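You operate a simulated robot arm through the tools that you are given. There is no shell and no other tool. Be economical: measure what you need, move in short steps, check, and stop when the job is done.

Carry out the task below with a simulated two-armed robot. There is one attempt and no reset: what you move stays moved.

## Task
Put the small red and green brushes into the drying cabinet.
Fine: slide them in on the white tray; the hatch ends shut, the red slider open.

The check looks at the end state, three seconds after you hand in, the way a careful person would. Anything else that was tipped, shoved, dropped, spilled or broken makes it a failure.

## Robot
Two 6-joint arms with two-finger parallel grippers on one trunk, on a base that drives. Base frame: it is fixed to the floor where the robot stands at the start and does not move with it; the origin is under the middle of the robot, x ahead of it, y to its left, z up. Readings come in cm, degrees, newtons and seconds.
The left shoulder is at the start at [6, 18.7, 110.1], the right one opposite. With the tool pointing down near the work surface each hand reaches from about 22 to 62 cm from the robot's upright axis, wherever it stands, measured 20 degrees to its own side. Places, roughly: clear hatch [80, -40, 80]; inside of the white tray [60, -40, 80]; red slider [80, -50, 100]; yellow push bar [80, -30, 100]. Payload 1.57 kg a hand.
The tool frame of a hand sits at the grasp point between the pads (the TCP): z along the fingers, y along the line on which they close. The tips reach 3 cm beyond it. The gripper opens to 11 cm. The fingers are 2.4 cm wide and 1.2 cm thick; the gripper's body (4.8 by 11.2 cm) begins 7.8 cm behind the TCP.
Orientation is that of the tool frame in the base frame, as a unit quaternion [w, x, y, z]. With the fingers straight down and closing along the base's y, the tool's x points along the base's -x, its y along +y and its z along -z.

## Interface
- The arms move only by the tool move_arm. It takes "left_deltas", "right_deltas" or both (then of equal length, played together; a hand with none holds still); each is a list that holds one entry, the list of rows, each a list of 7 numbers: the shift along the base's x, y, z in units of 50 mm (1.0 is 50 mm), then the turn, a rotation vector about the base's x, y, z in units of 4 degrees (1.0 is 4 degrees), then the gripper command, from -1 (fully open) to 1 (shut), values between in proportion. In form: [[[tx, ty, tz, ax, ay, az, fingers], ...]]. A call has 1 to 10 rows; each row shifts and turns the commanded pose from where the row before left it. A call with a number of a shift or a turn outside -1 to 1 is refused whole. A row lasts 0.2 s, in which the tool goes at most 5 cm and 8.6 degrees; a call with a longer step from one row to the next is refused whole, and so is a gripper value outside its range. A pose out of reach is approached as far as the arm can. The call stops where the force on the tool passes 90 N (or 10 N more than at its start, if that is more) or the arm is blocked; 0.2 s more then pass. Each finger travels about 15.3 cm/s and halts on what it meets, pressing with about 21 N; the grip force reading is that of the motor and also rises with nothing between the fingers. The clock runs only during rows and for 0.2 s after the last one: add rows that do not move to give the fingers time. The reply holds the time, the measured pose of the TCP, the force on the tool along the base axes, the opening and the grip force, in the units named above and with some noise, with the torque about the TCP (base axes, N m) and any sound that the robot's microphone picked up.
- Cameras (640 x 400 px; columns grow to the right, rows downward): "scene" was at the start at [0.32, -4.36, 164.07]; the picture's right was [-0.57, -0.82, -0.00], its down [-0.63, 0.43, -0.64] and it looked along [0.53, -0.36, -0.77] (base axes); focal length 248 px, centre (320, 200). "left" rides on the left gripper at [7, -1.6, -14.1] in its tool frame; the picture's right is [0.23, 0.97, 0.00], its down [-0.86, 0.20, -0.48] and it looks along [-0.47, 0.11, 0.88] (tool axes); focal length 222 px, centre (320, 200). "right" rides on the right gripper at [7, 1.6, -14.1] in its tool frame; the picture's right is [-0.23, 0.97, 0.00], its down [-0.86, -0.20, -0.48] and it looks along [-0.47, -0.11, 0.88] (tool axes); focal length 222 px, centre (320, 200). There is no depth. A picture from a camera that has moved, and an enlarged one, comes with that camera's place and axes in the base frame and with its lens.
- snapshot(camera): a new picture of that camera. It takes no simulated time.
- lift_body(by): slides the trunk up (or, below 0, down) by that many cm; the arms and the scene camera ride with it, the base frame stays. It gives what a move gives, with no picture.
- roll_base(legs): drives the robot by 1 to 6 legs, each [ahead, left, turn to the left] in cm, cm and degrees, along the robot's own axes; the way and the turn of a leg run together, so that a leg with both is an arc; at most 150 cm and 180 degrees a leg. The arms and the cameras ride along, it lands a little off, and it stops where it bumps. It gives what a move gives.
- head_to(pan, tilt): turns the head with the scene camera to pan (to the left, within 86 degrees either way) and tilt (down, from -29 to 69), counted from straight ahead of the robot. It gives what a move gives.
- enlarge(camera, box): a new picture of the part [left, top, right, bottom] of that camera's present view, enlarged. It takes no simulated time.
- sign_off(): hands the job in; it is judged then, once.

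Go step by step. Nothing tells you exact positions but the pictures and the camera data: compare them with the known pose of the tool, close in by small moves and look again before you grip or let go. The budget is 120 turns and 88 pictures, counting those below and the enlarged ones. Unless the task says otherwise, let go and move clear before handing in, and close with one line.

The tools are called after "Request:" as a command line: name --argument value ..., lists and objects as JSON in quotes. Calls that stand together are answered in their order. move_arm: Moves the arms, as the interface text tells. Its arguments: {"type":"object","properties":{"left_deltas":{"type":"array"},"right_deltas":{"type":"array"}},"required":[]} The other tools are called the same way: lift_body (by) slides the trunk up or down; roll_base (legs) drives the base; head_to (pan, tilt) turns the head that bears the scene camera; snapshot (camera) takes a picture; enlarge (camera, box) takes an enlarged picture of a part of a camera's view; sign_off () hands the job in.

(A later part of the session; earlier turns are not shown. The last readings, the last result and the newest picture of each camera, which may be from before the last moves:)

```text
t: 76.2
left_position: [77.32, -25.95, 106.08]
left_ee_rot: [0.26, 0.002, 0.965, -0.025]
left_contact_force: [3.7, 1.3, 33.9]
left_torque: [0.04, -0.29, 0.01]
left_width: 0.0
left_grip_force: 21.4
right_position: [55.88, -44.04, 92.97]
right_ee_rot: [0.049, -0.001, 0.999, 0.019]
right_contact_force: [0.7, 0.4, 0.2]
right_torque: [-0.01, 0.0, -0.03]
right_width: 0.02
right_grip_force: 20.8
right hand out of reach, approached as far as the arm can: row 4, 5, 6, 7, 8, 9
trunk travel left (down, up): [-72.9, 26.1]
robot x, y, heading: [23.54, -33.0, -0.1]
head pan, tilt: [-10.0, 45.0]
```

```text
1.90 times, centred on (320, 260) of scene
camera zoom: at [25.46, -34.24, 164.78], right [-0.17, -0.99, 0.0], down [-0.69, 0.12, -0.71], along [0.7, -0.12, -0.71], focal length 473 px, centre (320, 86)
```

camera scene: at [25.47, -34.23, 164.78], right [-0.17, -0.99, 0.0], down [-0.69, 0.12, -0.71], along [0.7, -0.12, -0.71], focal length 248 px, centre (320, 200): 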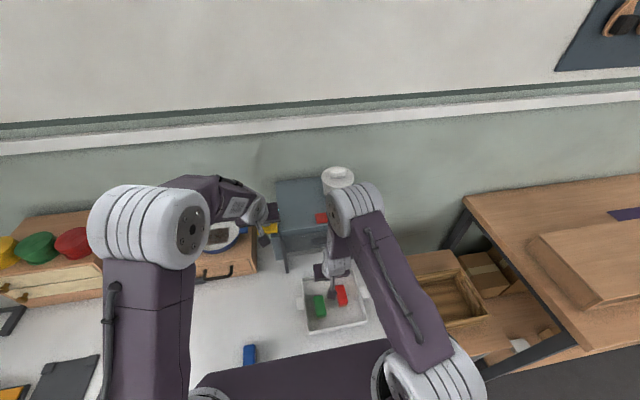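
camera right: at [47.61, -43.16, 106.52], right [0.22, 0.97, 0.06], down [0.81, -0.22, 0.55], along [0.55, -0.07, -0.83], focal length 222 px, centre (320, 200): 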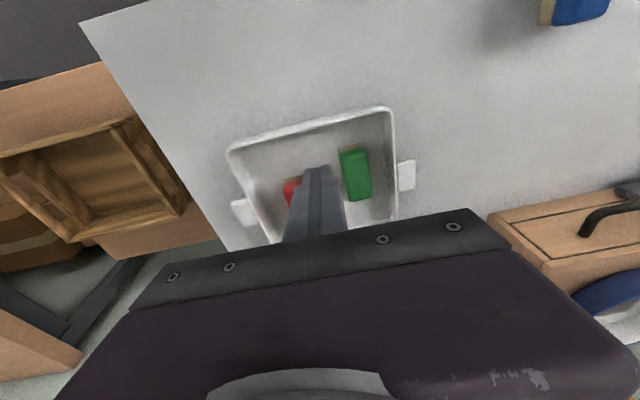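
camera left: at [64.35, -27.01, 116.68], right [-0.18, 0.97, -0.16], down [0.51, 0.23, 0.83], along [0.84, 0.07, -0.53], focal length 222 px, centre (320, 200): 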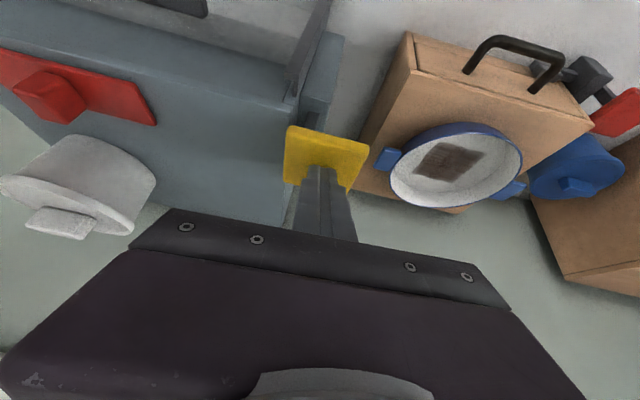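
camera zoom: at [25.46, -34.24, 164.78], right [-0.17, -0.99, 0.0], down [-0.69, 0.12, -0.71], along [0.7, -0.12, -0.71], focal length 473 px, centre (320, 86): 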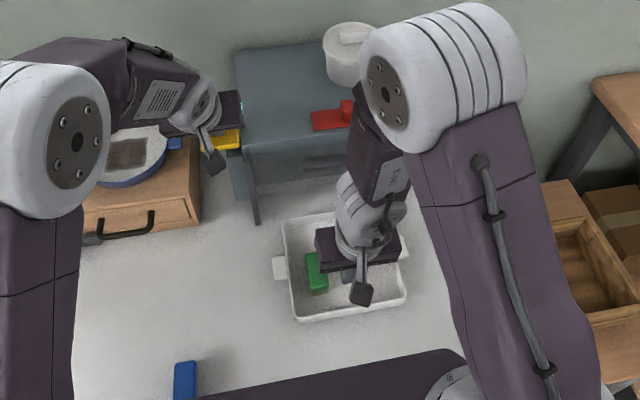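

The arm can't fold back that close. Instead I'll tilt the hand to 40° and push the inside of the far wall a bit further, so the tray's front enters the cabinet; then the near wall will be in reach.

Request:
move_arm --right_deltas '[[[0.22, -0.02, 0, 0, -0.96, 0, 1], [0.22, -0.02, 0, 0, -0.96, 0, 1], [0.22, -0.02, 0, 0, -0.96, 0, 1], [0.22, -0.02, 0, 0, -0.96, 0, 1], [0.22, -0.02, 0, 0, -0.96, 0, 1], [0.22, 0, 0, 0, -0.96, 0, 1], [0.22, 0, 0, 0, -0.96, 0, 1], [0.22, 0, 0, 0, -0.96, 0, 1], [0.22, 0, 0, 0, -0.96, 0, 1]]]'

Request:
snapshot --camera "right"

```text
t: 78.2
left_position: [77.35, -25.98, 106.11]
left_ee_rot: [0.26, 0.001, 0.965, -0.025]
left_contact_force: [3.2, 1.4, 33.2]
left_torque: [0.08, -0.27, 0.03]
left_width: 0.0
left_grip_force: 20.8
right_position: [62.32, -46.37, 92.8]
right_ee_rot: [0.257, 0.004, 0.966, -0.019]
right_contact_force: [0.2, 0.2, -0.1]
right_torque: [0.01, 0.0, -0.01]
right_width: 0.0
right_grip_force: 20.8
right hand out of reach, approached as far as the arm can: row 1, 2, 3, 4
trunk travel left (down, up): [-72.9, 26.1]
robot x, y, heading: [23.82, -32.57, 0.1]
head pan, tilt: [-10.0, 45.0]
```

```text
30 pictures are left
camera right: at [49.31, -44.3, 101.6], right [0.21, 0.97, 0.08], down [0.5, -0.18, 0.85], along [0.84, -0.14, -0.53], focal length 222 px, centre (320, 200)
```

right: 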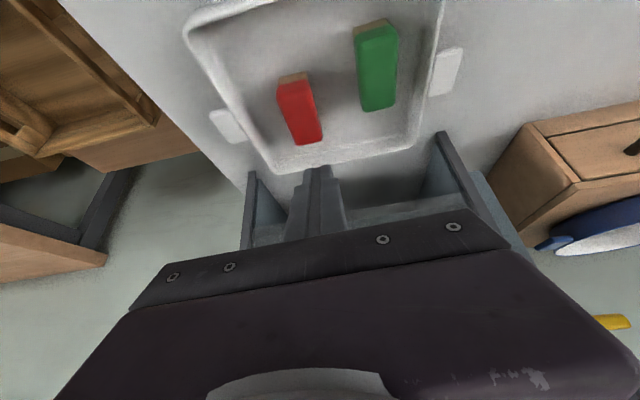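

Request:
move_arm --right_deltas '[[[0.25, 0.09, 0, 0, 0, 0, 1], [0.25, 0.09, 0, 0, 0, 0, 1], [0.25, 0.09, 0, 0, 0, 0, 1], [0.25, 0.09, 0, 0, 0, 0, 1], [0, 0, -0.6, 0, 0, 0, 1], [0, 0, -0.6, 0, 0, 0, 1], [0, 0, -0.6, 0, 0, 0, 1], [0, 0, -0.25, 0, 0, 0, 1]]]'

Request:
snapshot --camera "right"

```text
t: 80.0
left_position: [77.2, -26.08, 106.05]
left_ee_rot: [0.261, 0.002, 0.965, -0.026]
left_contact_force: [4.2, 1.5, 33.5]
left_torque: [0.07, -0.23, 0.0]
left_width: 0.0
left_grip_force: 20.6
right_position: [67.44, -44.54, 82.5]
right_ee_rot: [0.257, 0.002, 0.966, -0.018]
right_contact_force: [0.7, 0.7, 0.3]
right_torque: [-0.04, 0.01, 0.0]
right_width: 0.0
right_grip_force: 21.4
trunk travel left (down, up): [-72.9, 26.1]
robot x, y, heading: [23.97, -32.86, 0.2]
head pan, tilt: [-10.0, 45.0]
```

```text
29 pictures are left
camera right: at [54.38, -42.49, 91.26], right [0.21, 0.97, 0.08], down [0.5, -0.18, 0.85], along [0.84, -0.14, -0.53], focal length 222 px, centre (320, 200)
```

right: 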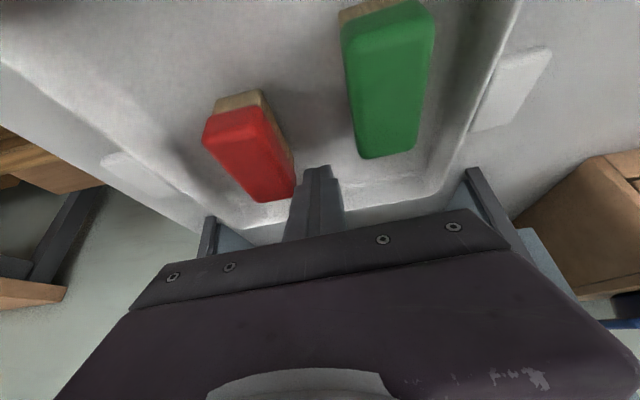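

Between the brushes, clear. I push on into the entrance, tilting to 40°.

Request:
move_arm --right_deltas '[[[0.18, 0, 0, 0, -0.5, 0, 1], [0.18, 0, 0, 0, -0.5, 0, 1], [0.18, 0, 0, 0, -0.5, 0, 1], [0.18, 0, 0, 0, -0.5, 0, 1], [0.18, 0, 0, 0, -0.5, 0, 1], [0.18, 0, 0, 0, 0, 0, 1], [0.18, 0, 0, 0, 0, 0, 1]]]'

Request:
snapshot --camera "right"

Request:
enlarge --camera "scene" --box '[240, 155, 400, 345]'

```text
t: 81.6
left_position: [77.2, -26.04, 106.23]
left_ee_rot: [0.26, 0.001, 0.965, -0.025]
left_contact_force: [4.0, 1.2, 31.9]
left_torque: [0.05, -0.28, 0.06]
left_width: 0.0
left_grip_force: 21.1
right_position: [73.87, -44.52, 82.51]
right_ee_rot: [0.341, 0.005, 0.94, -0.019]
right_contact_force: [-0.9, 0.8, 1.6]
right_torque: [0.01, -0.05, 0.02]
right_width: 0.0
right_grip_force: 22.1
trunk travel left (down, up): [-72.9, 26.1]
robot x, y, heading: [23.85, -33.04, 0.1]
head pan, tilt: [-10.0, 45.0]
```

```text
28 pictures are left
camera right: at [59.4, -42.55, 88.98], right [0.2, 0.97, 0.11], down [0.35, -0.18, 0.92], along [0.92, -0.14, -0.37], focal length 222 px, centre (320, 200)
```

right: 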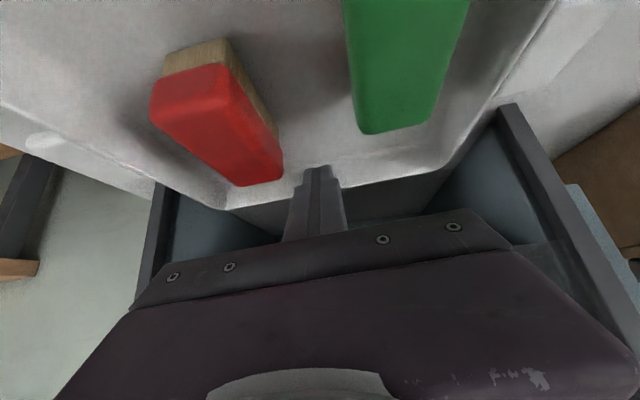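

```text
2.11 times, centred on (320, 250) of scene
camera zoom: at [25.45, -34.26, 164.78], right [-0.17, -0.99, 0.0], down [-0.69, 0.12, -0.71], along [0.7, -0.12, -0.7], focal length 522 px, centre (320, 95)
```

zoom: 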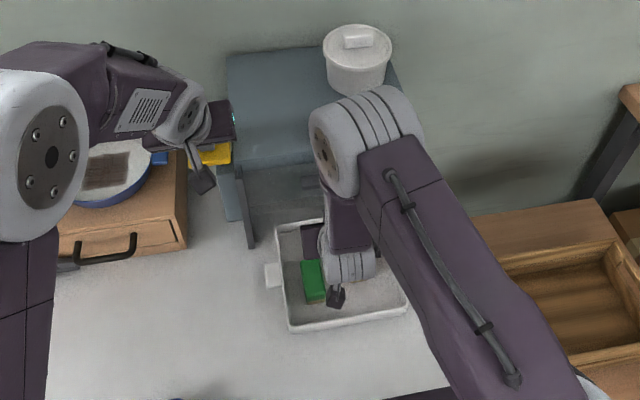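

The tray front is just entering between the posts. I push another 2 cm, then withdraw.

Request:
move_arm --right_deltas '[[[0.15, 0, 0, 0, -0.5, 0, 1], [0.15, 0, 0, 0, -0.5, 0, 1], [0.12, 0, 0, 0, 0, 0, 1], [0, 0, 0, 0, 0, 0, 1], [-0.15, 0, 0, 0, 0, 0, 1], [-0.4, 0, 0.3, 0, 0, 0, 1], [-0.4, 0, 0.6, 0, 0, 0, 1], [-0.4, 0, 0.6, 0, 0, 0, 1], [-0.4, 0, 0.6, 0, 0, 0, 1]]]'

Request:
snapshot --camera "right"

```text
t: 83.6
left_position: [77.3, -26.07, 106.09]
left_ee_rot: [0.261, 0.001, 0.965, -0.025]
left_contact_force: [2.7, 2.4, 33.7]
left_torque: [0.06, -0.23, 0.01]
left_width: 0.0
left_grip_force: 21.3
right_position: [66.95, -44.63, 93.04]
right_ee_rot: [0.372, 0.006, 0.928, -0.019]
right_contact_force: [-0.5, 0.4, -0.3]
right_torque: [-0.01, 0.02, 0.0]
right_width: 0.01
right_grip_force: 21.4
trunk travel left (down, up): [-72.9, 26.1]
robot x, y, heading: [23.83, -32.58, 0.2]
head pan, tilt: [-10.0, 45.0]
```

```text
26 pictures are left
camera right: at [52.29, -42.6, 98.52], right [0.19, 0.97, 0.13], down [0.28, -0.18, 0.94], along [0.94, -0.14, -0.31], focal length 222 px, centre (320, 200)
```

right: 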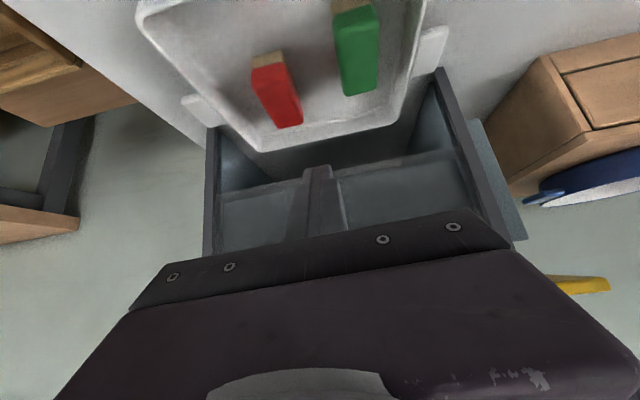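

The tray front is inside the entrance, centred. Now I bring the hand upright behind the near wall (high first).

Request:
move_arm --right_deltas '[[[-0.2, 0, 0.1, 0, 1, 0, 1], [-0.2, 0, 0.1, 0, 1, 0, 1], [-0.2, 0, 0.1, 0, 1, 0, 1], [-0.2, 0, 0, 0, 1, 0, 1], [-0.2, 0, 0, 0, 1, 0, 1], [-0.2, 0, 0, 0, 1, 0, 1], [-0.2, 0, 0, 0, 1, 0, 1], [-0.2, 0, 0, 0, 1, 0, 1], [-0.2, 0, 0, 0, 1, 0, 1], [-0.2, 0, 0, 0, 1, 0, 1]]]'

Request:
snapshot --camera "right"

```text
t: 85.8
left_position: [77.33, -26.1, 106.06]
left_ee_rot: [0.26, 0.001, 0.965, -0.025]
left_contact_force: [3.6, 0.8, 32.9]
left_torque: [0.05, -0.25, 0.0]
left_width: 0.0
left_grip_force: 21.2
right_position: [59.12, -45.49, 94.62]
right_ee_rot: [0.102, 0.002, 0.994, -0.037]
right_contact_force: [-0.3, 0.7, -0.4]
right_torque: [0.01, -0.01, -0.03]
right_width: 0.0
right_grip_force: 20.9
right hand out of reach, approached as far as the arm can: row 8, 9, 10
trunk travel left (down, up): [-72.9, 26.1]
robot x, y, heading: [23.85, -32.92, -0.1]
head pan, tilt: [-10.0, 45.0]
```

```text
25 pictures are left
camera right: at [49.4, -42.94, 106.88], right [0.23, 0.97, -0.03], down [0.74, -0.16, 0.66], along [0.63, -0.17, -0.76], focal length 222 px, centre (320, 200)
```

right: 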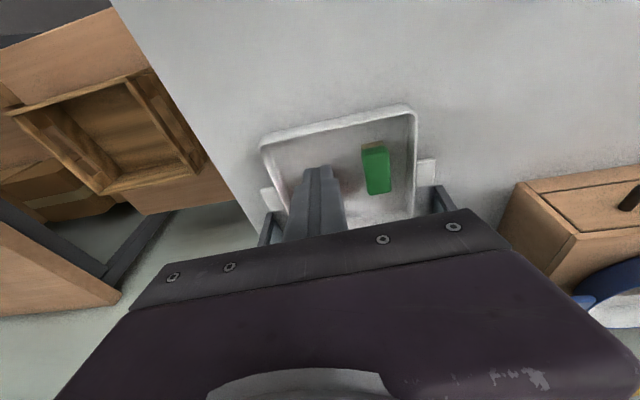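

Near rim is at x≈59.7. I turn the fingers slightly back toward me, which lets the arm reach nearer, and go to x≈56.

Request:
move_arm --right_deltas '[[[0, 0.05, 0, 0, 1, 0, 1], [0, 0.05, 0, 0, 1, 0, 1], [0, 0.05, 0, 0, 1, 0, 1], [0, 0.05, 0, 0, 1, 0, 1], [0, 0.05, 0, 0, 1, 0.3, 1], [-0.15, 0, 0, 0, 0.5, 0.3, 1], [-0.15, 0, 0, 0, 0, 0.3, 1], [-0.15, 0, 0, 0, 0, 0, 1], [-0.15, 0, 0, 0, 0, 0, 1]]]'

```text
t: 87.8
left_position: [77.29, -26.04, 106.15]
left_ee_rot: [0.261, 0.0, 0.965, -0.026]
left_contact_force: [1.5, 1.1, 33.0]
left_torque: [0.05, -0.23, 0.04]
left_width: 0.0
left_grip_force: 21.1
right_position: [56.78, -46.51, 94.56]
right_ee_rot: [-0.006, -0.033, 0.997, -0.068]
right_contact_force: [-0.3, -0.3, -0.1]
right_torque: [0.04, -0.01, -0.02]
right_width: 0.0
right_grip_force: 20.5
right hand out of reach, approached as far as the arm can: row 1, 2, 3, 4
trunk travel left (down, up): [-72.9, 26.1]
robot x, y, heading: [24.28, -32.35, 0.0]
head pan, tilt: [-10.0, 45.0]
```

Request:
move_arm --right_deltas '[[[-0.05, 0, 0, 0.65, 0.3, -0.3, 1], [-0.05, 0, 0, 0.65, 0.3, -0.3, 1], [-0.05, 0, 0, 0.65, 0.3, -0.3, 1], [-0.05, 0.05, 0, 0, 0.3, 0, 1], [-0.05, 0.05, 0, 0, 0.3, 0, 1]]]'

Request:
snapshot --camera "right"

```text
t: 89.0
left_position: [77.32, -26.02, 106.12]
left_ee_rot: [0.26, 0.002, 0.965, -0.025]
left_contact_force: [1.2, 1.1, 33.5]
left_torque: [0.02, -0.23, -0.01]
left_width: 0.0
left_grip_force: 20.8
right_position: [53.57, -47.71, 91.75]
right_ee_rot: [-0.036, -0.015, 0.999, -0.035]
right_contact_force: [0.1, 0.3, -0.5]
right_torque: [-0.01, 0.0, -0.01]
right_width: 0.0
right_grip_force: 21.1
right hand out of reach, approached as far as the arm can: row 2, 3, 4, 5
trunk travel left (down, up): [-72.9, 26.1]
robot x, y, heading: [23.59, -32.75, 0.1]
head pan, tilt: [-10.0, 45.0]
```

```text
24 pictures are left
camera right: at [47.56, -45.43, 106.28], right [0.19, 0.98, -0.09], down [0.89, -0.14, 0.43], along [0.41, -0.16, -0.9], focal length 222 px, centre (320, 200)
```

right: 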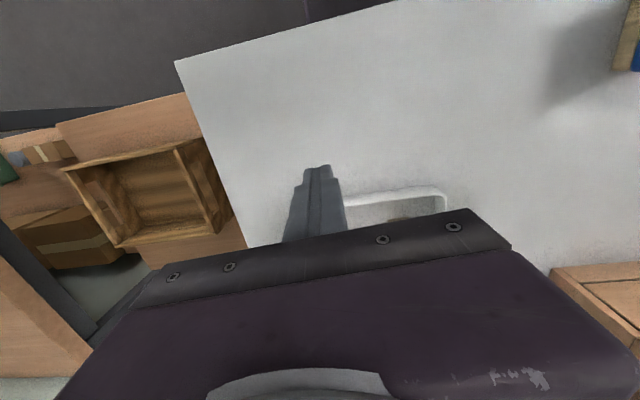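

The fingers are now behind the tray's near rim. I lower to table level there and centre in y.

Request:
move_arm --right_deltas '[[[0, 0.1, -0.45, 0.2, 0, 0, 1], [0, 0.1, -0.45, 0.2, 0, 0, 1], [0, 0.1, -0.45, 0.2, 0, 0, 1], [0, 0.1, -0.45, 0.2, 0, 0, 1], [0, 0.1, -0.05, 0.2, 0, 0, 1]]]'

Request:
snapshot --camera "right"

```text
t: 90.2
left_position: [77.28, -26.04, 106.16]
left_ee_rot: [0.261, 0.001, 0.965, -0.025]
left_contact_force: [2.5, 0.7, 34.1]
left_torque: [0.06, -0.23, 0.01]
left_width: 0.02
left_grip_force: 20.7
right_position: [53.24, -45.49, 82.02]
right_ee_rot: [-0.044, -0.017, 0.999, 0.009]
right_contact_force: [-0.1, -0.1, 0.5]
right_torque: [0.0, 0.02, -0.03]
right_width: 0.0
right_grip_force: 20.7
right hand out of reach, approached as far as the arm can: row 1
trunk travel left (down, up): [-72.9, 26.1]
robot x, y, heading: [24.1, -32.63, -0.0]
head pan, tilt: [-10.0, 45.0]
```

```text
23 pictures are left
camera right: at [47.42, -44.46, 96.84], right [0.2, 0.98, 0.0], down [0.9, -0.18, 0.4], along [0.39, -0.08, -0.92], focal length 222 px, centre (320, 200)
```

right: 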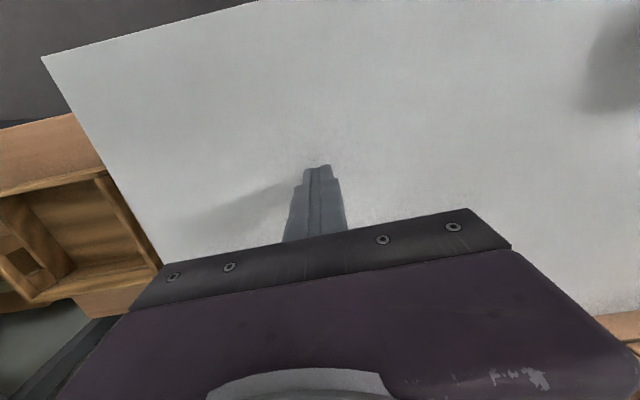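

In position behind the tray. I open the fingers for two-point pushing and push slowly ahead.

Request:
move_arm --right_deltas '[[[0, 0.1, 0, 0, 0, 0, -0.5], [0, 0, 0, 0, 0, 0, -0.5], [0.2, 0, 0, 0, 0, -0.3, -0.5], [0.2, 0, 0, 0, 0, -0.2, -0.5], [0.2, 0, 0, 0, 0, 0, -0.5], [0.2, 0, 0, 0, -0.6, 0, -0.5], [0.2, 0, 0, 0, -0.6, 0, -0.5], [0.2, 0, 0, 0, -0.8, 0, -0.5], [0.2, 0, 0, 0, -0.8, 0, -0.5], [0.2, 0, 0, 0, -1, 0, -0.5]]]'

Request:
snapshot --camera "right"

```text
t: 92.4
left_position: [77.22, -26.05, 106.11]
left_ee_rot: [0.261, 0.001, 0.965, -0.025]
left_contact_force: [3.0, 0.5, 33.1]
left_torque: [0.03, -0.28, -0.02]
left_width: 0.02
left_grip_force: 20.7
right_position: [59.05, -44.46, 83.26]
right_ee_rot: [0.048, -0.004, 0.998, 0.034]
right_contact_force: [-1.5, 0.9, 0.4]
right_torque: [-0.01, 0.11, -0.08]
right_width: 8.26
right_grip_force: 0.0
right hand out of reach, approached as far as the arm can: row 3, 4, 5, 6, 7, 8, 9, 10
trunk travel left (down, up): [-72.9, 26.1]
robot x, y, heading: [23.85, -33.12, -0.1]
head pan, tilt: [-10.0, 45.0]
```

```text
22 pictures are left
camera right: at [50.94, -43.93, 96.78], right [0.22, 0.97, 0.09], down [0.81, -0.23, 0.54], along [0.55, -0.05, -0.83], focal length 222 px, centre (320, 200)
```

right: 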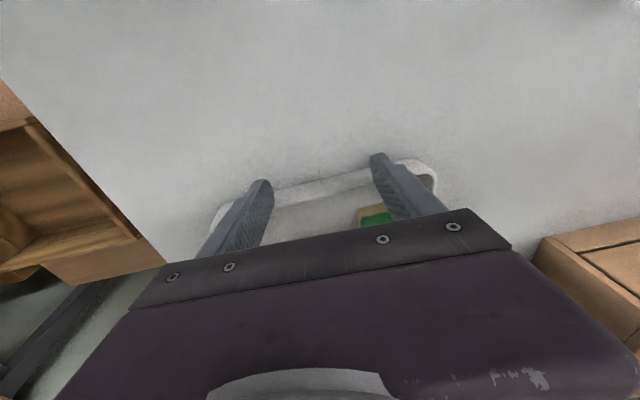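

Both fingers bear on the near wall. I correct the small rise and roll, and keep pushing.

Request:
move_arm --right_deltas '[[[0.05, 0, -0.1, -0.3, 0, 0, -0.5], [0.15, 0, -0.1, -0.3, 0, 0, -0.5], [0.2, 0, 0, -0.3, -0.3, 0, -0.5], [0.2, 0, 0, 0, -0.6, 0, -0.5], [0.2, 0, 0, 0, -0.8, 0, -0.5], [0.2, 0, 0, 0, -0.8, 0, -0.5]]]'

Request:
snapshot --camera "right"

```text
t: 93.8
left_position: [77.18, -26.09, 106.15]
left_ee_rot: [0.261, 0.002, 0.965, -0.025]
left_contact_force: [3.0, 0.2, 32.1]
left_torque: [0.0, -0.24, -0.02]
left_width: 0.0
left_grip_force: 21.0
right_position: [64.05, -48.11, 84.44]
right_ee_rot: [0.113, -0.025, 0.993, 0.035]
right_contact_force: [-2.8, 0.1, 1.0]
right_torque: [-0.02, -0.02, -0.05]
right_width: 8.21
right_grip_force: 0.1
right hand out of reach, approached as far as the arm can: row 1, 2, 3, 4, 6
trunk travel left (down, up): [-72.9, 26.1]
robot x, y, heading: [23.57, -32.97, 0.1]
head pan, tilt: [-10.0, 45.0]
```

```text
21 pictures are left
camera right: at [54.12, -47.99, 96.73], right [0.16, 0.98, 0.11], down [0.74, -0.2, 0.64], along [0.65, -0.02, -0.76], focal length 222 px, centre (320, 200)
```

right: 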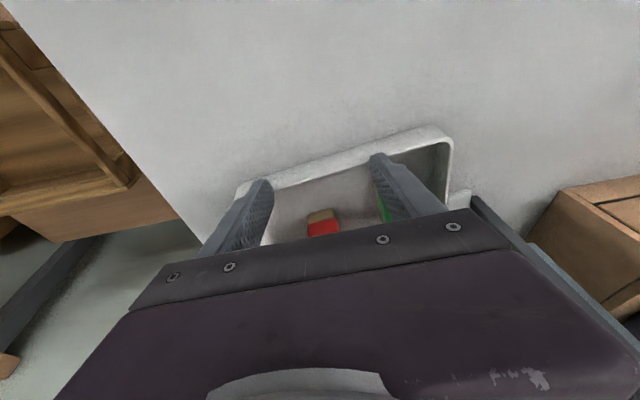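

The hand drifted up and right at the reach limit, close to the rim top. I back off slightly and re-seat it lower and centred before pushing more.

Request:
move_arm --right_deltas '[[[-0.3, 0, 0, 0, 0, 0, -0.5], [-0.1, 0.17, -0.1, -0.25, 0, -0.2, -0.5], [0, 0.17, -0.1, -0.25, 0, -0.2, -0.5], [0, 0.17, -0.12, -0.25, 0, -0.2, -0.5], [0, 0.17, -0.12, -0.25, 0, -0.1, -0.5], [0, 0, 0, 0, 0, 0, -0.5]]]'

Request:
snapshot --camera "right"

```text
t: 95.2
left_position: [77.35, -26.06, 106.03]
left_ee_rot: [0.26, 0.002, 0.965, -0.026]
left_contact_force: [3.1, 0.9, 32.4]
left_torque: [0.05, -0.24, 0.0]
left_width: 0.0
left_grip_force: 21.0
right_position: [62.61, -47.34, 84.2]
right_ee_rot: [0.08, -0.02, 0.995, 0.047]
right_contact_force: [1.4, 0.1, 1.2]
right_torque: [0.01, 0.03, -0.04]
right_width: 8.26
right_grip_force: 0.1
right hand out of reach, approached as far as the arm can: row 1, 2, 3, 4, 5
trunk travel left (down, up): [-72.9, 26.1]
robot x, y, heading: [23.91, -33.03, 0.3]
head pan, tilt: [-10.0, 45.0]
```

```text
20 pictures are left
camera right: at [53.55, -47.53, 97.17], right [0.18, 0.98, 0.13], down [0.78, -0.22, 0.59], along [0.6, -0.01, -0.8], focal length 222 px, centre (320, 200)
```

right: 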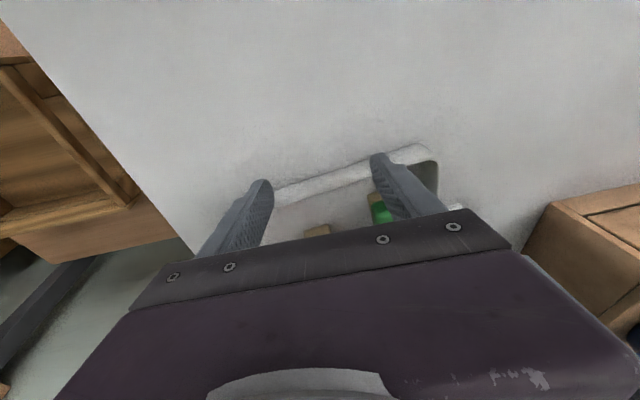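

The limit comes from forward tilt this close. I bring the hand upright here, then lower and centre.

Request:
move_arm --right_deltas '[[[0, 0, 0, 0, 1, 0, -0.5], [0, 0, 0, -0.3, 1, 0, -0.5], [0, 0.1, -0.1, -0.3, 1, -0.2, -0.5], [0, 0.1, -0.1, -0.3, 0, -0.2, -0.5], [0, 0.15, -0.1, -0.3, 0, -0.2, -0.5], [0, 0.15, -0.1, 0, 0, 0, -0.5]]]'

Request:
snapshot --camera "right"

```text
t: 96.5
left_position: [76.66, -26.07, 106.21]
left_ee_rot: [0.26, 0.002, 0.965, -0.025]
left_contact_force: [-3.2, -1.3, 11.6]
left_torque: [-0.05, 0.04, 0.08]
left_width: 0.0
left_grip_force: 21.0
right_position: [64.23, -46.75, 84.0]
right_ee_rot: [0.063, -0.011, 0.998, 0.01]
right_contact_force: [-8.0, -7.1, 48.9]
right_torque: [1.72, -0.13, 0.3]
right_width: 7.6
right_grip_force: 0.1
right hand out of reach, approached as far as the arm can: row 3, 4, 5, 6
trunk travel left (down, up): [-72.9, 26.1]
robot x, y, heading: [23.5, -32.59, 0.2]
head pan, tilt: [-10.0, 45.0]
stopped in row 6 (right hand): the force on the tool passed its limit (the readings are from after the stop); the commanded pose is now the measured one
```

```text
19 pictures are left
camera right: at [55.48, -45.6, 97.23], right [0.2, 0.98, 0.05], down [0.79, -0.19, 0.58], along [0.57, -0.08, -0.81], focal length 222 px, centre (320, 200)
```

right: 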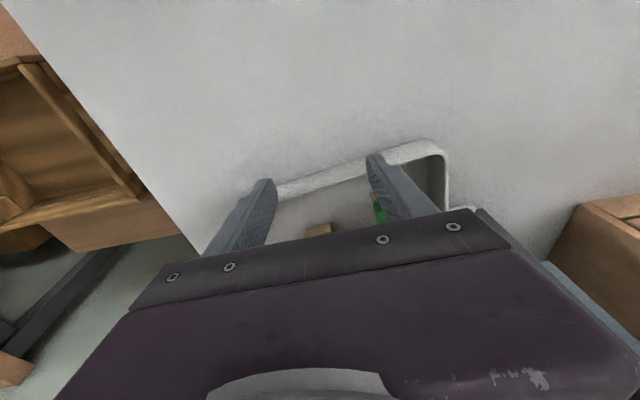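

The fingers caught the rim top from above. I lift straight off at once, squaring the hand, and re-approach upright.

Request:
move_arm --right_deltas '[[[0, 0, 0.3, 0, 0, 0, -0.5], [0, 0, 0.6, 0, 0, 0, -0.5], [-0.1, 0.1, 0.5, 0, 0.5, -0.1, -0.5], [-0.1, 0.1, 0.4, -0.2, 0.5, -0.1, -0.5], [-0.1, 0.1, 0.2, -0.1, 0.5, -0.1, -0.5], [-0.1, 0.1, 0, 0, 0.3, 0, -0.5]]]' --left_deltas '[[[0, 0, 0, 0, 0, 0, 1], [0, 0, 0, 0, 0, 0, 1], [0, 0, 0, 0, 0, 0, 1], [0, 0, 0, 0, 0, 0, 1], [0, 0, 0, 0, 0, 0, 1], [0, 0, 0, 0, 0, 0, 1]]]'

Request:
snapshot --camera "right"

Request:
enlarge --camera "scene" --box '[240, 155, 400, 345]'

```text
t: 97.9
left_position: [76.85, -26.0, 106.09]
left_ee_rot: [0.258, 0.002, 0.966, -0.024]
left_contact_force: [-7.6, -2.2, 39.9]
left_torque: [-0.08, 0.01, -0.01]
left_width: 0.01
left_grip_force: 21.1
right_position: [62.35, -43.9, 89.9]
right_ee_rot: [-0.003, 0.0, 1.0, 0.0]
right_contact_force: [0.4, 0.6, 0.1]
right_torque: [-0.02, 0.0, 0.0]
right_width: 8.25
right_grip_force: 0.1
right hand out of reach, approached as far as the arm can: row 1, 2, 3
trunk travel left (down, up): [-72.9, 26.1]
robot x, y, heading: [24.17, -32.79, 0.4]
head pan, tilt: [-10.0, 45.0]
```

```text
18 pictures are left
camera right: at [55.51, -42.47, 104.16], right [0.23, 0.97, 0.0], down [0.86, -0.2, 0.47], along [0.46, -0.11, -0.88], focal length 222 px, centre (320, 200)
```

right: 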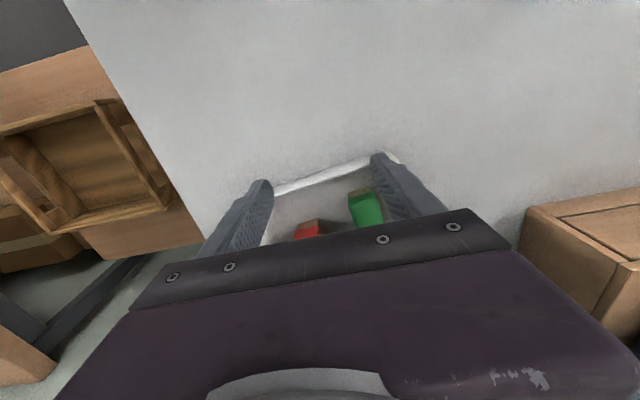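

```text
2.11 times, centred on (320, 250) of scene
camera zoom: at [25.02, -34.41, 164.79], right [-0.17, -0.98, 0.0], down [-0.69, 0.12, -0.71], along [0.7, -0.12, -0.7], focal length 522 px, centre (320, 95)
```

zoom: 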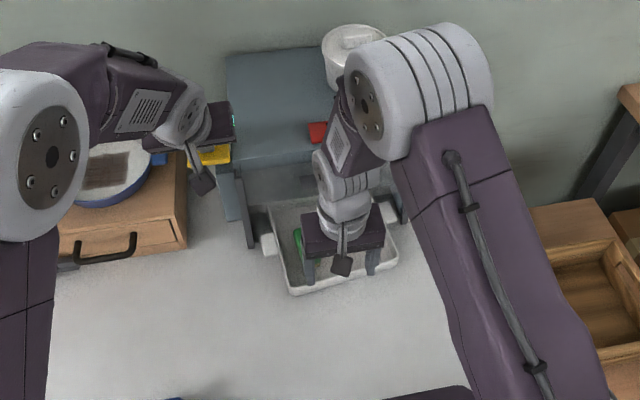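

The hand is square now. The tray is turned ~5° (left side lagging), rear edge at x≈63–64.6; a square two-finger push should straighten it. I back off 2 cm, lower, then look.

Request:
move_arm --right_deltas '[[[-0.2, 0, 0, 0, 0.3, 0, -0.7], [-0.2, 0, 0, 0, 0.3, 0, -0.7], [-0.1, 0, 0, 0, 0.3, 0, -0.7], [0, 0, -0.4, 0, 0, 0, -0.7], [0, 0, -0.4, 0, 0, 0, -0.7], [0, 0, -0.4, 0, 0, 0, -0.7], [0, 0, -0.35, 0, 0, 0, -0.7]]]'

Request:
snapshot --camera "right"

```text
t: 99.5
left_position: [76.9, -26.17, 106.13]
left_ee_rot: [0.257, 0.001, 0.966, -0.023]
left_contact_force: [-7.1, -3.1, 40.3]
left_torque: [-0.08, 0.03, 0.0]
left_width: 0.0
left_grip_force: 21.3
right_position: [60.07, -44.13, 82.12]
right_ee_rot: [-0.035, 0.0, 0.999, 0.0]
right_contact_force: [-0.5, 0.8, 0.4]
right_torque: [-0.01, -0.03, 0.01]
right_width: 9.36
right_grip_force: 0.1
trunk travel left (down, up): [-72.9, 26.1]
robot x, y, heading: [23.92, -32.9, 0.1]
head pan, tilt: [-10.0, 45.0]
```

```text
16 pictures are left
camera right: at [54.05, -42.61, 96.78], right [0.23, 0.97, -0.02], down [0.89, -0.2, 0.42], along [0.4, -0.11, -0.91], focal length 222 px, centre (320, 200)
```

right: 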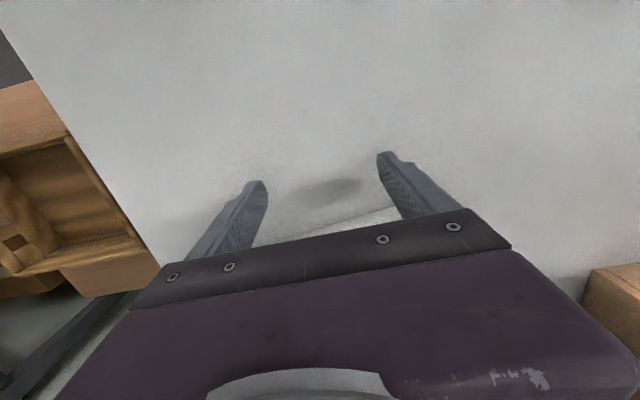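

Fingers are behind the wall at table level with no reach trouble. I push 6 cm with the hand kept upright.

Request:
move_arm --right_deltas '[[[0.15, 0, 0, 0, 0, 0, -0.7], [0.15, 0, 0, 0, 0, 0, -0.7], [0.15, 0, 0, 0, 0, 0, -0.7], [0.15, 0, 0, 0, 0, 0, -0.7], [0.15, 0, 0, 0, 0, 0, -0.7], [0.15, 0, 0, 0, 0, 0, -0.7], [0.15, 0, 0, 0, 0, 0, -0.7], [0.15, 0, 0, 0, 0, 0, -0.7]]]'

Request:
enlarge --camera "scene" --box '[240, 155, 400, 345]'

```text
t: 101.3
left_position: [76.88, -26.12, 106.14]
left_ee_rot: [0.259, 0.001, 0.966, -0.024]
left_contact_force: [-5.4, -2.4, 39.3]
left_torque: [-0.08, 0.0, 0.02]
left_width: 0.0
left_grip_force: 20.8
right_position: [65.93, -44.05, 82.26]
right_ee_rot: [-0.035, 0.0, 0.999, 0.0]
right_contact_force: [-1.2, 0.2, 0.8]
right_torque: [0.01, 0.02, 0.09]
right_width: 9.35
right_grip_force: 0.1
trunk travel left (down, up): [-72.9, 26.1]
robot x, y, heading: [23.9, -32.95, 0.1]
head pan, tilt: [-10.0, 45.0]
```

```text
2.11 times, centred on (320, 250) of scene
camera zoom: at [25.05, -34.42, 164.78], right [-0.17, -0.98, 0.0], down [-0.69, 0.12, -0.71], along [0.7, -0.12, -0.7], focal length 522 px, centre (320, 95)
```

zoom: 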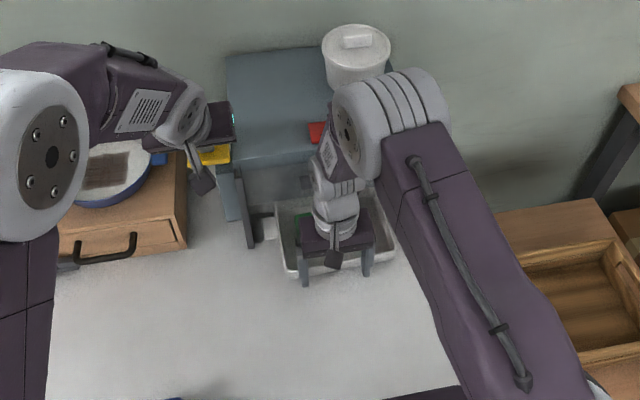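

The tray is straight and its lugs are passing the posts. I continue, now tilting forward so the hand stays under the hatch.

Request:
move_arm --right_deltas '[[[0.1, 0, 0, 0, -1, 0, -0.7], [0.12, 0, 0, 0, -1, 0, -0.7], [0.14, 0, 0, 0, -1, 0, -0.7], [0.14, 0, 0, 0, -1, 0, -0.7], [0.14, 0, 0, 0, -1, 0, -0.7], [0.14, 0, 0, 0, -1, 0, -0.7], [0.14, 0, 0, 0, -1, 0, -0.7]]]'

Request:
snapshot --camera "right"

```text
t: 102.9
left_position: [76.96, -26.15, 106.1]
left_ee_rot: [0.259, 0.001, 0.966, -0.024]
left_contact_force: [-6.3, -2.4, 40.2]
left_torque: [-0.08, -0.05, -0.05]
left_width: 0.01
left_grip_force: 21.5
right_position: [68.15, -45.05, 82.19]
right_ee_rot: [0.094, 0.003, 0.995, -0.024]
right_contact_force: [-0.7, 0.5, 0.4]
right_torque: [0.04, 0.03, 0.03]
right_width: 9.4
right_grip_force: 0.4
right hand out of reach, approached as far as the arm can: row 4, 5, 6, 7
trunk travel left (down, up): [-72.9, 26.1]
robot x, y, heading: [24.0, -32.78, 0.1]
head pan, tilt: [-10.0, 45.0]
```

```text
14 pictures are left
camera right: at [58.79, -42.96, 94.71], right [0.23, 0.97, 0.0], down [0.75, -0.18, 0.64], along [0.62, -0.15, -0.77], focal length 222 px, centre (320, 200)
```

right: 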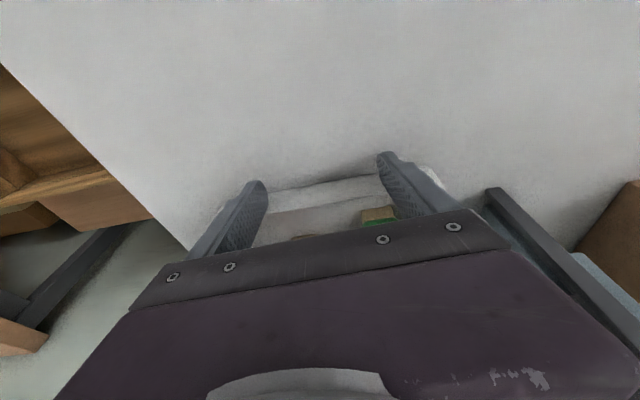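

Request:
move_arm --right_deltas '[[[0.15, 0.04, 0, 0, 0, 0, -0.7], [0.15, 0.04, 0, 0, -0.3, 0, -0.7], [0.15, 0, 0, 0, -0.5, 0, -0.7], [0.15, 0, 0, 0, -0.7, 0, -0.7], [0.1, 0, 0, 0, -1, 0, -0.7], [0.1, 0, 0, 0, -1, 0, -0.7], [0.05, 0, 0, 0, -1, 0, -0.7], [0.05, 0, 0, 0, -1, 0, -0.7]]]'

Request:
snapshot --camera "right"

```text
t: 104.7
left_position: [76.87, -26.01, 106.1]
left_ee_rot: [0.259, 0.001, 0.965, -0.024]
left_contact_force: [-5.1, -3.1, 40.0]
left_torque: [-0.03, -0.01, -0.04]
left_width: 0.0
left_grip_force: 21.3
right_position: [71.83, -45.46, 82.15]
right_ee_rot: [0.249, 0.009, 0.968, -0.035]
right_contact_force: [-0.2, -1.0, -0.3]
right_torque: [0.02, 0.02, -0.01]
right_width: 9.36
right_grip_force: 0.3
right hand out of reach, approached as far as the arm can: row 4, 5
trunk travel left (down, up): [-72.9, 26.1]
robot x, y, heading: [23.75, -32.77, 0.2]
head pan, tilt: [-10.0, 45.0]
```

```text
13 pictures are left
camera right: at [59.01, -42.86, 91.1], right [0.23, 0.97, 0.05], down [0.51, -0.16, 0.84], along [0.83, -0.17, -0.54], focal length 222 px, centre (320, 200)
```

right: 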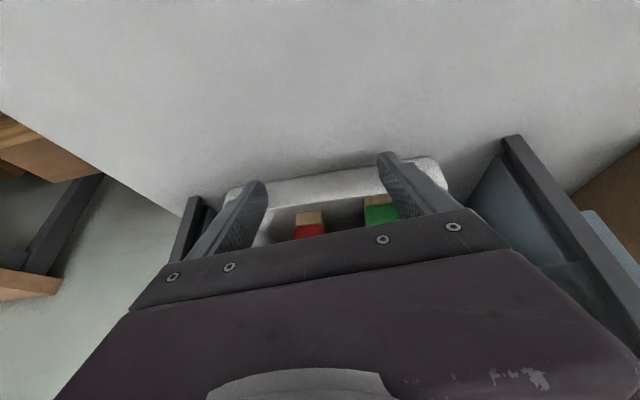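

Rear wall is about at the hatch plane. I push 4 cm more with more tilt.

Request:
move_arm --right_deltas '[[[0.1, 0, 0, 0, -0.8, 0, -0.7], [0.1, 0, 0, 0, -0.8, 0, -0.7], [0.12, 0, 0, 0, -0.8, 0, -0.7], [0.12, 0, 0, 0, -0.8, 0, -0.7], [0.14, 0, 0, 0, -0.5, 0, -0.7], [0.14, 0, 0, 0, 0, 0, -0.7], [0.14, 0, 0, 0, 0, 0, -0.7]]]'

Request:
snapshot --camera "right"

```text
t: 106.5
left_position: [75.65, -25.79, 106.19]
left_ee_rot: [0.257, 0.002, 0.966, -0.024]
left_contact_force: [-1.8, -0.9, 8.7]
left_torque: [-0.02, 0.0, 0.06]
left_width: 0.01
left_grip_force: 21.5
right_position: [77.34, -44.4, 82.63]
right_ee_rot: [0.361, 0.01, 0.932, -0.037]
right_contact_force: [-54.5, -0.7, 29.3]
right_torque: [-1.11, -4.68, 0.85]
right_width: 9.4
right_grip_force: 0.5
right hand out of reach, approached as far as the arm can: row 2, 3, 4, 5
trunk travel left (down, up): [-72.9, 26.1]
robot x, y, heading: [23.63, -32.9, -0.2]
head pan, tilt: [-10.0, 45.0]
stopped in row 7 (right hand): the force on the tool passed its limit (the readings are from after the stop); the commanded pose is now the measured one
```

```text
12 pictures are left
camera right: at [62.84, -41.85, 88.34], right [0.21, 0.97, 0.09], down [0.3, -0.15, 0.94], along [0.93, -0.17, -0.33], focal length 222 px, centre (320, 200)
```

right: 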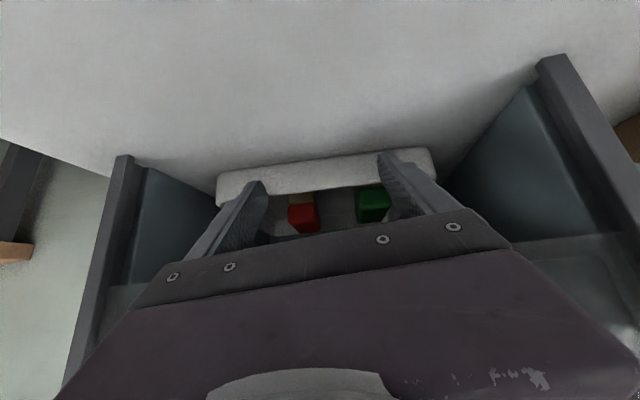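

The tray's near wall is at x≈80, well past the hatch plane; the force says the hand just met the cabinet front. I withdraw the right hand straight back and look.

Request:
move_arm --right_deltas '[[[-0.3, 0, 0, 0, 0, 0, -0.7], [-0.5, 0, 0, 0, 0, 0, -0.7], [-0.5, 0, 0.05, 0, 0.3, 0, -0.7], [-0.5, 0, 0.1, 0, 0.3, 0, -0.7], [-0.4, 0, 0.4, 0, 0, 0, -0.7], [-0.2, 0, 0.6, 0, 0, 0, -0.7], [0, -0.5, 0.6, 0, 0, 0, -0.7], [0, -0.8, 0.5, 0, 0, 0, -0.7], [0, -0.8, 0.4, 0, 0, 0, -0.7]]]'

Request:
enlarge --camera "scene" --box '[240, 155, 390, 285]'

```text
t: 108.5
left_position: [76.96, -25.79, 106.08]
left_ee_rot: [0.261, 0.001, 0.965, -0.024]
left_contact_force: [-15.5, -2.7, 27.4]
left_torque: [-0.13, 0.59, -0.12]
left_width: 0.0
left_grip_force: 21.1
right_position: [71.35, -51.07, 96.03]
right_ee_rot: [0.317, 0.006, 0.948, -0.041]
right_contact_force: [-6.1, -0.6, -1.9]
right_torque: [-0.11, 0.02, 0.24]
right_width: 9.31
right_grip_force: 0.0
right hand out of reach, approached as far as the arm can: row 2, 3, 4, 5, 9
trunk travel left (down, up): [-72.9, 26.1]
robot x, y, heading: [23.63, -32.76, 0.2]
head pan, tilt: [-10.0, 45.0]
stopped in row 9 (left hand): the force on the tool passed its limit (the readings are from after the stop); the commanded pose is now the measured one
```

```text
3.08 times, centred on (315, 220) of scene
camera zoom: at [25.08, -34.24, 164.74], right [-0.17, -0.98, 0.0], down [-0.69, 0.12, -0.71], along [0.7, -0.12, -0.7], focal length 763 px, centre (335, 138)
```

zoom: 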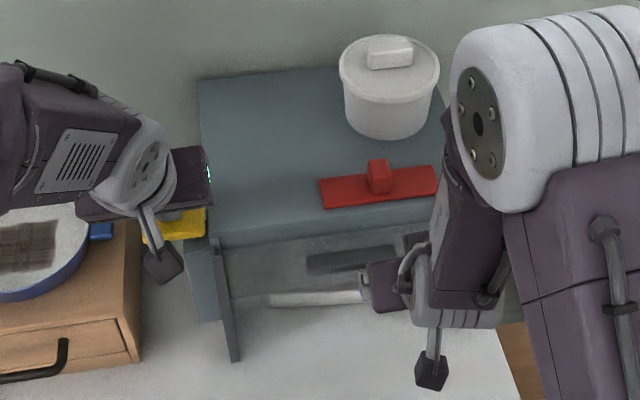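

The cabinet and pot are where they were. The right hand is still close to the pane, so I back it away while turning it upright.

Request:
move_arm --right_deltas '[[[-0.3, 0, 0, 0, 0.5, 0, -0.7], [-0.3, 0, 0, 0, 1, 0, -0.7], [-0.3, 0, 0, 0, 1, 0, -0.7], [-0.3, -0.2, 0.2, 0, 1, 0, -0.7], [-0.3, -0.3, 0.3, 0, 1, 0, -0.7], [-0.2, -0.4, 0.4, 0, 1, 0, -0.7], [0, -0.4, 0.5, 0, 1, 0, -0.7], [0, -0.4, 0.5, 0, 1, 0, -0.7]]]'

Request:
enlarge --camera "scene" --box '[240, 155, 390, 285]'

```text
t: 110.3
left_position: [76.87, -26.03, 106.05]
left_ee_rot: [0.259, 0.001, 0.966, -0.024]
left_contact_force: [-0.2, -1.5, 35.5]
left_torque: [-0.03, -0.17, -0.07]
left_width: 0.0
left_grip_force: 20.8
right_position: [63.94, -58.81, 103.72]
right_ee_rot: [0.088, -0.003, 0.995, -0.057]
right_contact_force: [-0.3, 0.1, -0.6]
right_torque: [-0.02, 0.03, -0.04]
right_width: 9.35
right_grip_force: 0.1
right hand out of reach, approached as far as the arm can: row 5, 6, 7
trunk travel left (down, up): [-72.9, 26.1]
robot x, y, heading: [23.98, -32.81, -0.1]
head pan, tilt: [-10.0, 45.0]
```

```text
3.08 times, centred on (315, 220) of scene
camera zoom: at [25.12, -34.35, 164.78], right [-0.17, -0.99, 0.0], down [-0.69, 0.12, -0.71], along [0.7, -0.12, -0.7], focal length 763 px, centre (335, 138)
```

zoom: 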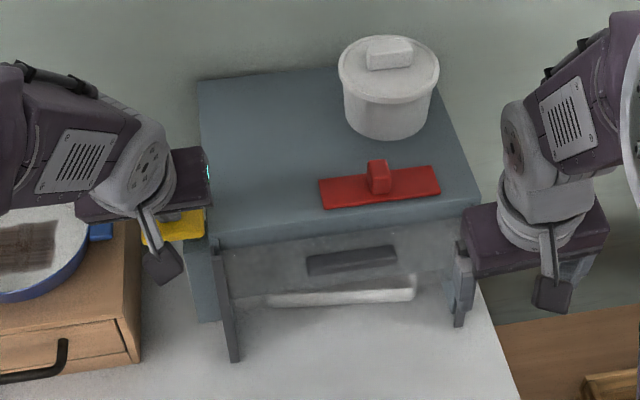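

The tray is wholly inside (rear wall x≈79.7). I now release the yellow pad slowly and watch the hatch come down.

Request:
move_arm --left_deltas '[[[0, 0, 0.1, 0, 0, 0, 1], [0, 0, 0.1, 0, 0, 0, 1], [0, 0, 0.2, 0, 0, 0, 1], [0, 0, 0.3, 0, 0, 0, 1], [0, 0, 0.4, 0, 0, 0, 1], [0, 0, 0.4, 0, 0, 0, 1], [0, 0, 0, 0, 0, 0, 1]]]'

Request:
enlarge --camera "scene" --box '[240, 155, 390, 285]'

```text
t: 111.9
left_position: [77.2, -25.85, 113.24]
left_ee_rot: [0.257, 0.001, 0.966, -0.024]
left_contact_force: [0.5, 0.3, -0.6]
left_torque: [-0.01, -0.01, 0.0]
left_width: 0.0
left_grip_force: 21.0
right_position: [64.22, -58.8, 103.51]
right_ee_rot: [0.086, -0.003, 0.995, -0.057]
right_contact_force: [-0.6, -0.5, 0.3]
right_torque: [-0.02, 0.02, 0.05]
right_width: 9.34
right_grip_force: 0.1
trunk travel left (down, up): [-72.9, 26.1]
robot x, y, heading: [23.81, -32.69, -0.1]
head pan, tilt: [-10.0, 45.0]
```

```text
3.08 times, centred on (315, 220) of scene
camera zoom: at [25.76, -34.24, 164.76], right [-0.17, -0.98, 0.0], down [-0.7, 0.12, -0.71], along [0.7, -0.12, -0.71], focal length 763 px, centre (335, 138)
```

zoom: 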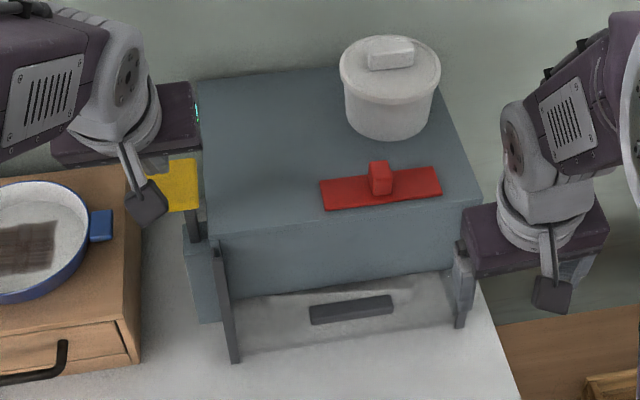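

The hatch has shut with the tray behind it. Next the red slider: I raise the right hand over the cabinet, tilted 30°, above the knob at about (80,-48.6,104).

Request:
move_arm --right_deltas '[[[0, 0, 0.8, 0.5, 0, 0, 0.09], [0, 0, 0.8, 0.5, 0, 0, 0.09], [0, 0, 0.8, 0.5, 0, 0, 0.09], [0.57, 0.41, 0, 0, -1, 0, 0.09], [0.57, 0.41, 0, 0, -1, 0, 0.09], [0.57, 0.41, 0, 0, -1, 0, 0.09], [0.57, 0.41, 0, 0, -1, 0, 0.09], [0.57, 0.41, 0, 0, -1, 0, 0.09]]]'

Request:
snapshot --camera "right"

```text
t: 113.7
left_position: [77.29, -25.8, 113.19]
left_ee_rot: [0.254, 0.001, 0.967, -0.024]
left_contact_force: [0.2, 0.5, 0.5]
left_torque: [0.0, 0.0, -0.02]
left_width: 0.0
left_grip_force: 21.1
right_position: [78.73, -48.37, 115.38]
right_ee_rot: [0.258, 0.003, 0.966, -0.005]
right_contact_force: [-0.5, 0.5, -0.2]
right_torque: [-0.03, 0.02, 0.0]
right_width: 4.98
right_grip_force: 0.0
trunk travel left (down, up): [-72.9, 26.1]
robot x, y, heading: [23.68, -32.97, 0.2]
head pan, tilt: [-10.0, 45.0]
```

```text
8 pictures are left
camera right: at [65.64, -46.77, 124.28], right [0.21, 0.97, 0.11], down [0.5, -0.2, 0.84], along [0.84, -0.12, -0.53], focal length 222 px, centre (320, 200)
```

right: 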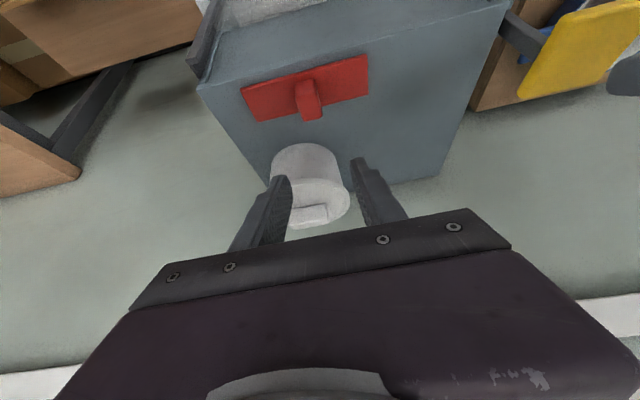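

Knob confirmed at (80.1,-48.5). I lower the open fingers around it and grip.

Request:
move_arm --right_deltas '[[[-0.04, -0.03, -0.5, 0, 0, 0, 0.09], [0, 0, -0.5, 0, 0, 0, 0.09], [0, 0, -0.5, 0, 0, 0, 0.09], [0, 0, -0.4, 0, 0, 0, 0.09], [0, 0, 0, 0, 0, 0, 0.09], [0, 0, 0, 0, 0, 0, 1], [0, 0, 0, 0, 0, 0, 1]]]'

```text
t: 115.3
left_position: [77.22, -25.71, 113.24]
left_ee_rot: [0.255, 0.001, 0.967, -0.024]
left_contact_force: [-0.3, 0.4, -0.4]
left_torque: [0.0, -0.01, 0.03]
left_width: 0.01
left_grip_force: 21.0
right_position: [78.41, -48.47, 105.72]
right_ee_rot: [0.257, 0.003, 0.966, -0.005]
right_contact_force: [-0.4, 5.8, -4.3]
right_torque: [0.41, -0.68, 0.55]
right_width: 2.16
right_grip_force: 34.4
trunk travel left (down, up): [-72.9, 26.1]
robot x, y, heading: [23.82, -32.84, 0.4]
head pan, tilt: [-10.0, 45.0]
```

The knob is gripped (2.2 cm). I try sliding it left by small steps, watching the force.

Request:
move_arm --right_deltas '[[[0, 0.1, 0, 0, 0, 0, 1], [0, 0.1, 0, 0, 0, 0, 1], [0, 0.1, 0, 0, 0, 0, 1], [0, 0, 0, 0, 0, 0, 1]]]'

Request:
enlarge --camera "scene" --box '[250, 160, 380, 250]'

```text
t: 116.3
left_position: [77.31, -25.99, 113.29]
left_ee_rot: [0.256, 0.0, 0.966, -0.024]
left_contact_force: [0.2, -0.5, 0.0]
left_torque: [0.01, 0.03, -0.01]
left_width: 0.01
left_grip_force: 21.5
right_position: [78.22, -47.21, 105.85]
right_ee_rot: [0.256, 0.003, 0.967, -0.004]
right_contact_force: [-2.5, -0.6, -7.3]
right_torque: [0.29, -0.16, 0.51]
right_width: 2.16
right_grip_force: 34.7
trunk travel left (down, up): [-72.9, 26.1]
robot x, y, heading: [23.99, -32.99, 0.1]
head pan, tilt: [-10.0, 45.0]
```

```text
4.44 times, centred on (315, 205) of scene
camera zoom: at [25.8, -34.29, 164.76], right [-0.17, -0.98, 0.0], down [-0.7, 0.12, -0.71], along [0.7, -0.12, -0.71], focal length 1103 px, centre (342, 178)
```

zoom: 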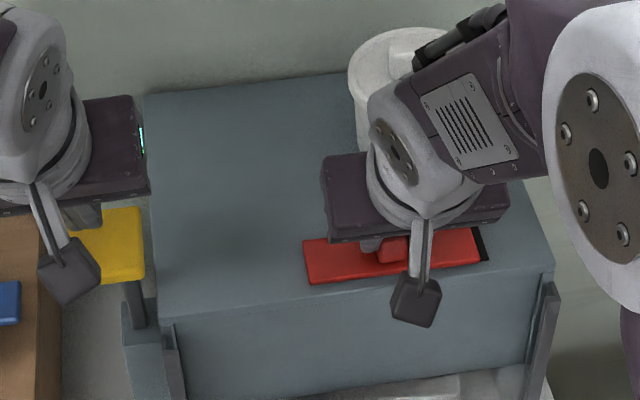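

It slides left and uncovers a dark vent slot, so left is "open". I keep sliding gently.

Request:
move_arm --right_deltas '[[[0, 0.15, 0, 0, 0, 0, 1], [0, 0.15, 0, 0, 0, 0, 1], [0, 0.15, 0, 0, 0, 0, 1], [0, 0.15, 0, 0, 0, 0, 1], [0, 0, 0, 0, 0, 0, 1]]]'

```text
t: 117.5
left_position: [77.22, -25.88, 113.17]
left_ee_rot: [0.255, 0.0, 0.967, -0.024]
left_contact_force: [-0.3, -1.3, 0.8]
left_torque: [0.01, -0.02, 0.0]
left_width: 0.0
left_grip_force: 20.9
right_position: [78.23, -44.19, 105.78]
right_ee_rot: [0.256, 0.003, 0.967, -0.005]
right_contact_force: [-5.9, -0.1, -12.5]
right_torque: [0.23, 0.39, 0.52]
right_width: 2.13
right_grip_force: 34.8
trunk travel left (down, up): [-72.9, 26.1]
robot x, y, heading: [23.56, -32.95, 0.1]
head pan, tilt: [-10.0, 45.0]
```

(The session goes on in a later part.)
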